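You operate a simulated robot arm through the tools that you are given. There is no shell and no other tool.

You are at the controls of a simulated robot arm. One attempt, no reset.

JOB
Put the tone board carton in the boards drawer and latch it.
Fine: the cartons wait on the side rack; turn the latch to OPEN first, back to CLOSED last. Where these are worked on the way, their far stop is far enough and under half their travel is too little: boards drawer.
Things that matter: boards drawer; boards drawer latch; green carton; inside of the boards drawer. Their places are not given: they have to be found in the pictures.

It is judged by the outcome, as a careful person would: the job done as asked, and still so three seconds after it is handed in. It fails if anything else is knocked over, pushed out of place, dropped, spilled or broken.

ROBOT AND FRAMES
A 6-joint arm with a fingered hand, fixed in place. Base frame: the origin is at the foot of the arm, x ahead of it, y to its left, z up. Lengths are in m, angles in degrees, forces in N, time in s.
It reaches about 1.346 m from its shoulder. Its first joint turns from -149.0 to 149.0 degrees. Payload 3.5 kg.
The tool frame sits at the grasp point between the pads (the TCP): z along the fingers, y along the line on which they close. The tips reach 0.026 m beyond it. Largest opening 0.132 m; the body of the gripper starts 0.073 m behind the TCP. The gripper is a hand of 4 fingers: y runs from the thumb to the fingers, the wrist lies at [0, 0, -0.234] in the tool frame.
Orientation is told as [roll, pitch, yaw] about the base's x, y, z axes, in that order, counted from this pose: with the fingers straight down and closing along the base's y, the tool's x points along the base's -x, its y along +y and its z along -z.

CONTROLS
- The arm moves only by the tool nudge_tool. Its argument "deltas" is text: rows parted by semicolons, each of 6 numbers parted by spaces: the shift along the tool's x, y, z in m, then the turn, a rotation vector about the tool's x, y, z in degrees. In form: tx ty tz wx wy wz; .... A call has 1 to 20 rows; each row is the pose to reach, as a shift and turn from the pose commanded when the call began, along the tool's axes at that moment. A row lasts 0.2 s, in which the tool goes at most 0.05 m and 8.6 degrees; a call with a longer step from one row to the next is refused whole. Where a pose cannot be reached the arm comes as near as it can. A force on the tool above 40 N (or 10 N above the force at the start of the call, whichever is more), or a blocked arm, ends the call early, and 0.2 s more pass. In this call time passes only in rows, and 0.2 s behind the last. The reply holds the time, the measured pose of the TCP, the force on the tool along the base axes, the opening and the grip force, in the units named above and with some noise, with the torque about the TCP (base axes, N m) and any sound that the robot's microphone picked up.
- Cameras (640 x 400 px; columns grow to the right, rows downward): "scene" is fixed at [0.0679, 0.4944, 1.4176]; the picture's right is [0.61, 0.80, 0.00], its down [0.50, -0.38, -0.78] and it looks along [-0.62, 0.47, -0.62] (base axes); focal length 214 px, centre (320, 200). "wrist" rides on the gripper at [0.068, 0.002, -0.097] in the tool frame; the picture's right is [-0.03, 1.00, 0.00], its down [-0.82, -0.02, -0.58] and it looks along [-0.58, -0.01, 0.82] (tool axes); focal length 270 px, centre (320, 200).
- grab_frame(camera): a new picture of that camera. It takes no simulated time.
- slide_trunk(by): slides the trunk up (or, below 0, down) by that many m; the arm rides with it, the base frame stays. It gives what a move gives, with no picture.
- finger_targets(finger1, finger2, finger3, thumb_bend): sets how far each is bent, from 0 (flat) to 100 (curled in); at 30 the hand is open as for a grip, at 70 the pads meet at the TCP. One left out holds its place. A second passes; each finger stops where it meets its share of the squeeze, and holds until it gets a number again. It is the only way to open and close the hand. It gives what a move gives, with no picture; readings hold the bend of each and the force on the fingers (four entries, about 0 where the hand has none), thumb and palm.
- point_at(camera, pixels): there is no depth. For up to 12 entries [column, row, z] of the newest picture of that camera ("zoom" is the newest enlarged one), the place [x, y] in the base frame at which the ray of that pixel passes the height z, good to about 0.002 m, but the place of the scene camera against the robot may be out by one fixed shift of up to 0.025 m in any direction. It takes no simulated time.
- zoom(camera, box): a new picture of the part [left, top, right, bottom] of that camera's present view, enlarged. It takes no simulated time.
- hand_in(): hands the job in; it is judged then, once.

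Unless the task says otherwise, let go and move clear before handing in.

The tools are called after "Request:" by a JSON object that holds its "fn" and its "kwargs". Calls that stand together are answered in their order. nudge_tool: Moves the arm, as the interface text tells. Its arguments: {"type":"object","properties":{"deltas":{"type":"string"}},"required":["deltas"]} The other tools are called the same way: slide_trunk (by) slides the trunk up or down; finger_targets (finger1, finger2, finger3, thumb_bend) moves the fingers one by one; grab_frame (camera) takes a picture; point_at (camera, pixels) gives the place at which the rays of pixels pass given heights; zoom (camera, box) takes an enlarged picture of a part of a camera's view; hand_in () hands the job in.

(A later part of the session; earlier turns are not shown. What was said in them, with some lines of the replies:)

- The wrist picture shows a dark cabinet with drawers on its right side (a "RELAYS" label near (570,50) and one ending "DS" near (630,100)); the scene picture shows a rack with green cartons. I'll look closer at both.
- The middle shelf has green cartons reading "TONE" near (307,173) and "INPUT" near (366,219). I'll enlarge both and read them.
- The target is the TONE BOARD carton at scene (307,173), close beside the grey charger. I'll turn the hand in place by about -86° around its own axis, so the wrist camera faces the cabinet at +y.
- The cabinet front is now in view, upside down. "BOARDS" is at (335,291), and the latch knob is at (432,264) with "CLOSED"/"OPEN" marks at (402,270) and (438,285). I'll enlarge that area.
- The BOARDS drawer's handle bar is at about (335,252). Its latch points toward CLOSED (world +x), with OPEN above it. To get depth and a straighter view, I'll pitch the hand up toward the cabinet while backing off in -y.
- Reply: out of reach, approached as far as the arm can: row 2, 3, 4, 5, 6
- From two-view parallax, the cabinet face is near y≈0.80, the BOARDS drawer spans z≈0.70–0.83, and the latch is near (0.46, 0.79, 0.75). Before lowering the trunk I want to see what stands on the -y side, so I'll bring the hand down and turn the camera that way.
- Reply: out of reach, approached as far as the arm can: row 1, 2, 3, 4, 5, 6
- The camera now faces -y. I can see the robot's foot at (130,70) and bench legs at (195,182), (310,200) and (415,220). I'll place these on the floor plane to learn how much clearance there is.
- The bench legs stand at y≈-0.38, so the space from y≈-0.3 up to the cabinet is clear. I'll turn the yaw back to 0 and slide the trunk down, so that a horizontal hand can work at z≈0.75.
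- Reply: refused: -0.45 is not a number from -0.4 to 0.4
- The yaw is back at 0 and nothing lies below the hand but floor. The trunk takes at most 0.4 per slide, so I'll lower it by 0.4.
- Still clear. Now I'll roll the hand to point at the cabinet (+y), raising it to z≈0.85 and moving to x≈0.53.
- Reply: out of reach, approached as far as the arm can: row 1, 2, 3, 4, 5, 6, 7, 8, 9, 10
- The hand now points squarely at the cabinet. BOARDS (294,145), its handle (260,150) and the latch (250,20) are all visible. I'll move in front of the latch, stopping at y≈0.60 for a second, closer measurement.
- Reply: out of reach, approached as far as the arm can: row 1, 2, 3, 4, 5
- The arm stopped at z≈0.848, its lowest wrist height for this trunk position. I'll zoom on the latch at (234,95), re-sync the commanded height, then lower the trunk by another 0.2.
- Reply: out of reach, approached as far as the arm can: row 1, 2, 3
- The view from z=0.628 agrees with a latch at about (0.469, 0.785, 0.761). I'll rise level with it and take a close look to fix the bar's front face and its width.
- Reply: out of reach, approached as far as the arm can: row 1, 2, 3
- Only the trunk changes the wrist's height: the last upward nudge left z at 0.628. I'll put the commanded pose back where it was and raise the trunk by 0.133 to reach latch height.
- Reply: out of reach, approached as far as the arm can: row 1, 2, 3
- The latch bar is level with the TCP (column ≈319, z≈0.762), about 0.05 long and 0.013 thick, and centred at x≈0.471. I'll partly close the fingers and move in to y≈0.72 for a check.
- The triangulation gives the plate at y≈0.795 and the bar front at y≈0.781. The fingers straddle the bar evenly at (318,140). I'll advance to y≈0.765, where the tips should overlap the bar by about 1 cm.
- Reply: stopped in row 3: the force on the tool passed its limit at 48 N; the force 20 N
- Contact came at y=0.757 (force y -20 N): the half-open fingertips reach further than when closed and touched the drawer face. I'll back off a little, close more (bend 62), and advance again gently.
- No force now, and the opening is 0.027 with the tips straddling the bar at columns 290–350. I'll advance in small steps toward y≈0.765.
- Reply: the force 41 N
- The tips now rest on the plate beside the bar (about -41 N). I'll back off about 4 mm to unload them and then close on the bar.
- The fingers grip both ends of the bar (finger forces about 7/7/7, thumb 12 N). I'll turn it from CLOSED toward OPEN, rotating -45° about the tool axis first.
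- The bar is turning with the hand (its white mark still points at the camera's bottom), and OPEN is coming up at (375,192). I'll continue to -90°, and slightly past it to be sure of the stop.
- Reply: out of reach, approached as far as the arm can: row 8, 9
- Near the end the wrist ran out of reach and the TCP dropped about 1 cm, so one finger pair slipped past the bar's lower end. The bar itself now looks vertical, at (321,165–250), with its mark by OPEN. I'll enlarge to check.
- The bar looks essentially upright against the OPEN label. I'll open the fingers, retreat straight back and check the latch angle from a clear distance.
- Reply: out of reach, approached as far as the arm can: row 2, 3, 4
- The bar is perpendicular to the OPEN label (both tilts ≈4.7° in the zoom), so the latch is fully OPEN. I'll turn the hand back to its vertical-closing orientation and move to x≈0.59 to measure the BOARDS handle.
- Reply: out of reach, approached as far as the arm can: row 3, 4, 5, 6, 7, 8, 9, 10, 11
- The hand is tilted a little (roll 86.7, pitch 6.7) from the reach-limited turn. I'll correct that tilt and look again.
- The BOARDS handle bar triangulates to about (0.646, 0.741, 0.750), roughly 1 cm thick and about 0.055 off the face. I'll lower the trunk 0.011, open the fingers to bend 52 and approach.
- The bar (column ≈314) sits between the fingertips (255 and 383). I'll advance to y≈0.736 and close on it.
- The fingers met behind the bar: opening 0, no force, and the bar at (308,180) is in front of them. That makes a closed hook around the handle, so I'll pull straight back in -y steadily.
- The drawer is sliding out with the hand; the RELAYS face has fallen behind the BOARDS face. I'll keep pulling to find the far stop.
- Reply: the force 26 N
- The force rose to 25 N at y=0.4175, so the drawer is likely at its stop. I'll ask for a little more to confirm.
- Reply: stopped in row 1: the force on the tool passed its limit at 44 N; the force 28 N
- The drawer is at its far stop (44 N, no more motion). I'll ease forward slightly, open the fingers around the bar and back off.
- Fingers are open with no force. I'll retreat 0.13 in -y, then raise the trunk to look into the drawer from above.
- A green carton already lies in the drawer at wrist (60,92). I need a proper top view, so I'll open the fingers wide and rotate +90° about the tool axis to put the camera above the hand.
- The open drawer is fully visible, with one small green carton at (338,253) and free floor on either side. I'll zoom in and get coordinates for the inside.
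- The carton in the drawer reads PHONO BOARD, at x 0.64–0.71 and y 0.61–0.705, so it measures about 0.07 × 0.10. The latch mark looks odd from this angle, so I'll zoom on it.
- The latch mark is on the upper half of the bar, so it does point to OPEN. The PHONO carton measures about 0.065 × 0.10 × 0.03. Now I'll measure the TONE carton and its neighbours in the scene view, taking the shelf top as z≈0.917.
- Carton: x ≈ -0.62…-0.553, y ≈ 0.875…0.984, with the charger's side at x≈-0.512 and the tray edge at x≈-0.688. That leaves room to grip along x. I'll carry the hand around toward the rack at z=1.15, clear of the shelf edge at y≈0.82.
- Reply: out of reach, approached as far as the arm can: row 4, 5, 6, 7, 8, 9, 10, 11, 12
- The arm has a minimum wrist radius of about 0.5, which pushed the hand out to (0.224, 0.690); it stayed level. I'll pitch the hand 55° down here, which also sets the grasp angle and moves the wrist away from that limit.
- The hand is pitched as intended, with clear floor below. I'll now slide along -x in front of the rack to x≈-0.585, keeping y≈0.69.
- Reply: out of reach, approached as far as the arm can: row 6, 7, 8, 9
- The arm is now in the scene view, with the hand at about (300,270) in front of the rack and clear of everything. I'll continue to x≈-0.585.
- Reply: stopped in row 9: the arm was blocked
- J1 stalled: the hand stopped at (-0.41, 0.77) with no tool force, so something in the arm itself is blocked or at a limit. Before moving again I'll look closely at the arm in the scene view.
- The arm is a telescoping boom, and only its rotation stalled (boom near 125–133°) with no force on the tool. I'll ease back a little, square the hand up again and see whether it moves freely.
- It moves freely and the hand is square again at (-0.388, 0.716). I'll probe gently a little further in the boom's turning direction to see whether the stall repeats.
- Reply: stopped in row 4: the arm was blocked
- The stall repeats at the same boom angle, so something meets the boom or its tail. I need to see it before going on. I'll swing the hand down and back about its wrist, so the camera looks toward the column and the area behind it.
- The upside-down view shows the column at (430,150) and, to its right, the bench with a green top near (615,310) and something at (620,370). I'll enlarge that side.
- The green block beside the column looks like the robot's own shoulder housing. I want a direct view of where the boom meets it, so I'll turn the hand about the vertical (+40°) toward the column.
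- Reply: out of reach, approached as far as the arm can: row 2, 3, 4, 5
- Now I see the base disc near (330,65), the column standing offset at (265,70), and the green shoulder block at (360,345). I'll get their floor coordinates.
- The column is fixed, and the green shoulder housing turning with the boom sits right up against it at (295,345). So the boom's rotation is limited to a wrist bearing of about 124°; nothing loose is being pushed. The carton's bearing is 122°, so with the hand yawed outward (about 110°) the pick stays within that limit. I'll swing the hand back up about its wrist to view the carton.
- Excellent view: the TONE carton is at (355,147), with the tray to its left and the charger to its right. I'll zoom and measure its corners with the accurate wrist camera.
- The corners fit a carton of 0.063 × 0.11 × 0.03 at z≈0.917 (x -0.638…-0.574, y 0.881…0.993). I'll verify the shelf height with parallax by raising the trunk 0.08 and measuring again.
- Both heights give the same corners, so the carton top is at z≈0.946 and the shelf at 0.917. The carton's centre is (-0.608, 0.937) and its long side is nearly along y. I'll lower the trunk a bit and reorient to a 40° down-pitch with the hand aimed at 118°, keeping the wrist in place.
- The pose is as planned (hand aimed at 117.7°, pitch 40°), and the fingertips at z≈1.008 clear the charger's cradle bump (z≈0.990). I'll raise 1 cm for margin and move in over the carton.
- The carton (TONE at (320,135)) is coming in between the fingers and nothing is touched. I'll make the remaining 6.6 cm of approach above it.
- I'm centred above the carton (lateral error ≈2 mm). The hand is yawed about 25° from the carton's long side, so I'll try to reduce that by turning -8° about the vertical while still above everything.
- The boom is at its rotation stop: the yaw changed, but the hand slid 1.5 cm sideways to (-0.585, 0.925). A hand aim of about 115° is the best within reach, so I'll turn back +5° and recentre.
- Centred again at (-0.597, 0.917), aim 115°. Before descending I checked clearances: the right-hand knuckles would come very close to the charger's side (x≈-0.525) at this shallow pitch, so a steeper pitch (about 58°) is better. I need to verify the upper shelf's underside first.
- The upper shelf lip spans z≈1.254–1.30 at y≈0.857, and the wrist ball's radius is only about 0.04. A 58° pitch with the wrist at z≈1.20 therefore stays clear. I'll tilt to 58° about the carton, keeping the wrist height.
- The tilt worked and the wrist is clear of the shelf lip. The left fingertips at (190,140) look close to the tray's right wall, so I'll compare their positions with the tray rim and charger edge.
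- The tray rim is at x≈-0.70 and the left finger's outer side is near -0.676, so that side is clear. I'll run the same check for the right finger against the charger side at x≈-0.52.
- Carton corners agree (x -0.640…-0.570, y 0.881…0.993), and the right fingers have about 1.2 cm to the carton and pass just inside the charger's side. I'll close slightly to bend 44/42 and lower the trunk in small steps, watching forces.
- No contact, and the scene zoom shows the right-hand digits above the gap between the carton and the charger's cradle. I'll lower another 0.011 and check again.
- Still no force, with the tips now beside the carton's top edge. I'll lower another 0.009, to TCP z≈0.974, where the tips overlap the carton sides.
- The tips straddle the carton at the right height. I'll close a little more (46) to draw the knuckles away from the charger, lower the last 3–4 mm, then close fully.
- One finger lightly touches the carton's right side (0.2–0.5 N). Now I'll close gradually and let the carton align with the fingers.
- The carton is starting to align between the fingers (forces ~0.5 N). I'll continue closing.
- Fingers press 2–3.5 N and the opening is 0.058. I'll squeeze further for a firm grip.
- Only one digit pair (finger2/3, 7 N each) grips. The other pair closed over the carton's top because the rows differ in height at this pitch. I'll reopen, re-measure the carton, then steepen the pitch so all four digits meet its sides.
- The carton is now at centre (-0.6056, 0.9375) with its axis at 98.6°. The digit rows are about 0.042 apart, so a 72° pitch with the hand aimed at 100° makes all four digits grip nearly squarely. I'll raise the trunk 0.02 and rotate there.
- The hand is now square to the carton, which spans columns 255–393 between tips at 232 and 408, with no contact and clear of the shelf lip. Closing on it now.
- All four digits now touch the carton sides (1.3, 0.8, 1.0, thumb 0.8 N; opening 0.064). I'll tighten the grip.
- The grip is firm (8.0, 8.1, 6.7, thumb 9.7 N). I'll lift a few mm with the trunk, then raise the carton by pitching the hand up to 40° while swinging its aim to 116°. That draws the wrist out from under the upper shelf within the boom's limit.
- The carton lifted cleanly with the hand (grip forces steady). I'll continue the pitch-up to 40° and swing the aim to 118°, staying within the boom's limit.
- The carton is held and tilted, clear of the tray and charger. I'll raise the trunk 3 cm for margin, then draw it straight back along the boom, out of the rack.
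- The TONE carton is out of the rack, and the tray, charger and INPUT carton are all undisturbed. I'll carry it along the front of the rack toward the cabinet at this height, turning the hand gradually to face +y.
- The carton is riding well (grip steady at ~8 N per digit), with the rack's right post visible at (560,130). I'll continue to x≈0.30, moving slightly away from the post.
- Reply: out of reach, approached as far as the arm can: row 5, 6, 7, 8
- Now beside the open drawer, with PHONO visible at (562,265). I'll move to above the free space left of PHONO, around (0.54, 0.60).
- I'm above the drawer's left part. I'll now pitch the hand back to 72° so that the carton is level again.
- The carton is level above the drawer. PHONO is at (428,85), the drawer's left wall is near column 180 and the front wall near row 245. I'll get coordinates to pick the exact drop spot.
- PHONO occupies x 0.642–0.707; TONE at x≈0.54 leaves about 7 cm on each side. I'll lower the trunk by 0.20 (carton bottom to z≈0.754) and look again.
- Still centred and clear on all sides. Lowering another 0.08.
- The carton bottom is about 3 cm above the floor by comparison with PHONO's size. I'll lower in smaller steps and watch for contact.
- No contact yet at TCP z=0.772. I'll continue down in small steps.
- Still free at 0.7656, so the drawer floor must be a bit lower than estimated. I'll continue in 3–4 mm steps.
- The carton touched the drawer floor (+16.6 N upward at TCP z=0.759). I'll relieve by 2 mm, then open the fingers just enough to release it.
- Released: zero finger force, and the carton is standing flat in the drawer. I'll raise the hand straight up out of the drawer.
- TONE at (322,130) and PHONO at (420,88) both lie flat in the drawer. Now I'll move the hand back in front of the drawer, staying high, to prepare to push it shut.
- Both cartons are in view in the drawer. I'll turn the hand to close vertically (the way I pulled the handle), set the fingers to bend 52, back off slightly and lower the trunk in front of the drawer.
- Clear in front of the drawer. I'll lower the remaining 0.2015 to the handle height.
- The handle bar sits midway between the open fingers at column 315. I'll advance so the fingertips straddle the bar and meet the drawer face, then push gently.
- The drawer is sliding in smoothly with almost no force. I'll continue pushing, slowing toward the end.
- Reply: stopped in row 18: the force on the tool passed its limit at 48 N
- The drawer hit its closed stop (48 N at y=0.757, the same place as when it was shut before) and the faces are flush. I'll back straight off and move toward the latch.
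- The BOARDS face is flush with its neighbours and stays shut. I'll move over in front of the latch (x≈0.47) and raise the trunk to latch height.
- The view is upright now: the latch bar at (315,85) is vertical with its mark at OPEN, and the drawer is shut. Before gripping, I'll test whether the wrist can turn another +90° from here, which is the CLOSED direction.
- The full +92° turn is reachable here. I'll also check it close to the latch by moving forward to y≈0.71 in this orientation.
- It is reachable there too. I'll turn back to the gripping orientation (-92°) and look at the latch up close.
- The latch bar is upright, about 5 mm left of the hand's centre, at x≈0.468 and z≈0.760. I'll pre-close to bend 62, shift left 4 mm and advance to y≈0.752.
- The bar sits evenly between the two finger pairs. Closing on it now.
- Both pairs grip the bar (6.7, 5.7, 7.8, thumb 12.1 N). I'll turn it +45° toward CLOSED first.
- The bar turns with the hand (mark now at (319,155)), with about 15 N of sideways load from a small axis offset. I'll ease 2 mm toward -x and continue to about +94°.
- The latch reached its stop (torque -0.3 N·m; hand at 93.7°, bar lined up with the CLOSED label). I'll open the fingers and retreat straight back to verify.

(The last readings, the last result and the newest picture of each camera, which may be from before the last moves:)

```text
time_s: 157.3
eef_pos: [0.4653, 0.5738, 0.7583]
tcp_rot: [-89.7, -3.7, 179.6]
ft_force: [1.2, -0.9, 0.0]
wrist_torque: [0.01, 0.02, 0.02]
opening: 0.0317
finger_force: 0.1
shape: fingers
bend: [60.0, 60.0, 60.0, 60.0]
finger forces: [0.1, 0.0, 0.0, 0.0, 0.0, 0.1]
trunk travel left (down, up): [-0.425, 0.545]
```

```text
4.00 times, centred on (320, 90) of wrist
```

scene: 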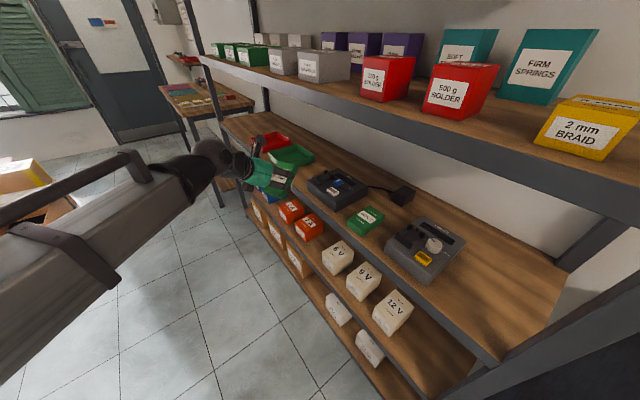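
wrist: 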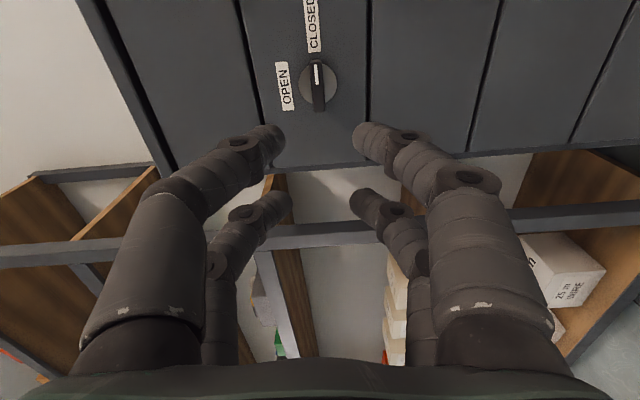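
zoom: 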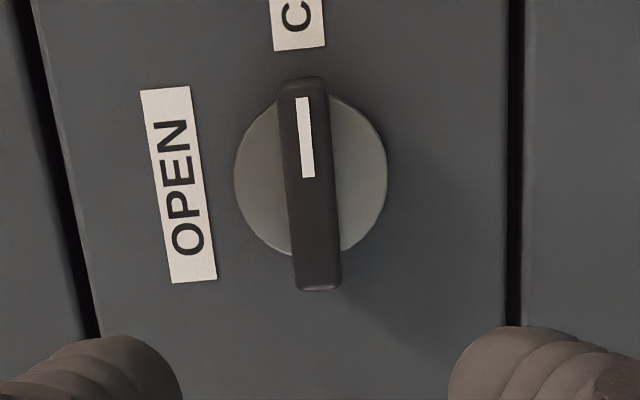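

The latch bar's mark now points at CLOSED, parallel with the label. I'll back away, turn the camera upright and check the whole cabinet.

Request:
{"fn": "nudge_tool", "kwargs": {"deltas": "0 0 -0.002 0 0 -8.5; 0 0 -0.004 0 0 -17; 0 0 -0.006 0 0 -25.5; 0 0 -0.008 0 0 -34; 0 0 -0.01 0 0 -42.5; 0 0 -0.012 0 0 -51; 0 0 -0.014 0 0 -59.5; 0 0 -0.016 0 0 -68; 0 0 -0.018 0 0 -76.5; 0 0 -0.02 0 0 -85; 0 0 -0.02 0 0 -93"}}

Request:
{"fn": "nudge_tool", "kwargs": {"deltas": "0 0.04 -0.03 0 0 0; 0 0.08 -0.06 0 0 0; 0 0.12 -0.09 0 0 0; 0 0.16 -0.12 0 0 0; 0 0.18 -0.15 0 0 0"}}

Request:
{"fn": "slide_trunk", "kwargs": {"by": 0.25}}

Request:
{"fn": "grab_frame", "kwargs": {"camera": "wrist"}}

Request:
{"fn": "grab_frame", "kwargs": {"camera": "scene"}}

```text
time_s: 159.7
eef_pos: [0.4663, 0.5516, 0.7595]
tcp_rot: [-64.8, 89.4, -155.1]
ft_force: [-0.1, -0.7, -0.4]
wrist_torque: [-0.02, 0.0, -0.03]
opening: 0.0317
finger_force: 0.0
shape: fingers
bend: [60.0, 60.0, 60.0, 60.0]
finger forces: [0.0, 0.0, 0.0, 0.1, 0.0, 0.1]
trunk travel left (down, up): [-0.425, 0.545]
```

```text
time_s: 160.9
eef_pos: [0.6458, 0.4004, 0.7592]
tcp_rot: [-59.7, 89.2, -150.1]
ft_force: [0.2, 0.0, -0.4]
wrist_torque: [0.0, -0.03, 0.02]
opening: 0.032
finger_force: 0.0
shape: fingers
bend: [60.0, 60.0, 60.0, 60.0]
finger forces: [0.0, 0.0, 0.0, 0.1, 0.0, 0.0]
trunk travel left (down, up): [-0.425, 0.545]
```

```text
time_s: 163.5
eef_pos: [0.6445, 0.4011, 1.0079]
tcp_rot: [-60.6, 89.3, -151.0]
ft_force: [0.8, 0.7, 0.8]
wrist_torque: [-0.01, -0.02, 0.01]
opening: 0.0321
finger_force: 0.2
shape: fingers
bend: [60.0, 60.0, 60.0, 60.0]
finger forces: [0.0, 0.1, 0.1, 0.1, 0.0, 0.0]
trunk travel left (down, up): [-0.675, 0.295]
```

```text
taken
```

wrist: 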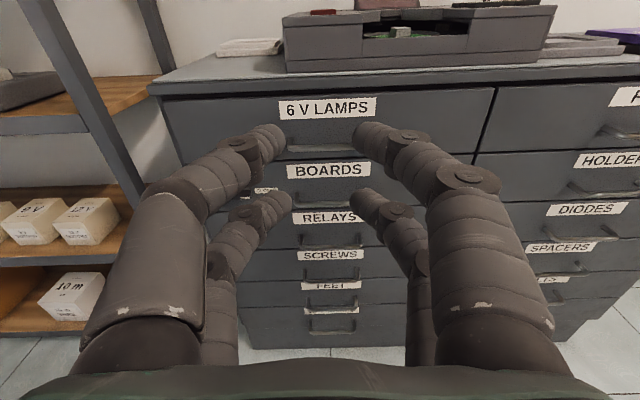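

```text
taken
```

scene: 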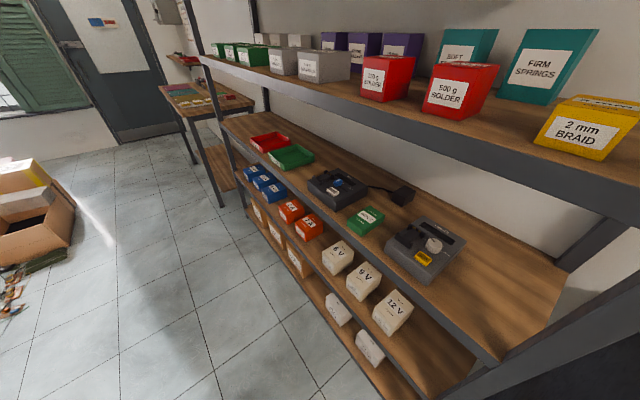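

The BOARDS drawer is flush with the others and its latch was last seen pointing to CLOSED. On the rack only the TONE carton is gone; the tray, charger and INPUT carton are in their places. The hand is empty and well clear, so I'm handing in.

Request:
{"fn": "hand_in", "kwargs": {}}

```text
The job is handed in.
```

The tone board carton is in the boards drawer, next to the phono board carton that was already there. The drawer is shut and its latch is back at CLOSED.

- **Drawer:** I turned the latch to OPEN and pulled the drawer to its far stop. After the carton was in, I pushed it shut until it hit its stop, with its face flush with the others.
- **Carton:** It rests flat on the drawer floor. On the first close only two of the four fingers gripped it, so I reopened and gripped it again before lifting. That turned it slightly on the shelf; it was not dropped.
- **Latch:** After I let go and backed off, its mark pointed at CLOSED.
- **Everything else:** The last scene picture shows the rest of the rack unchanged: the green tray, the charger beside it and the input board carton are in place. While reaching for the carton the boom stalled several times at one angle, most likely against the robot's own column. The tool felt no force each time.

I moved the hand clear before handing in.
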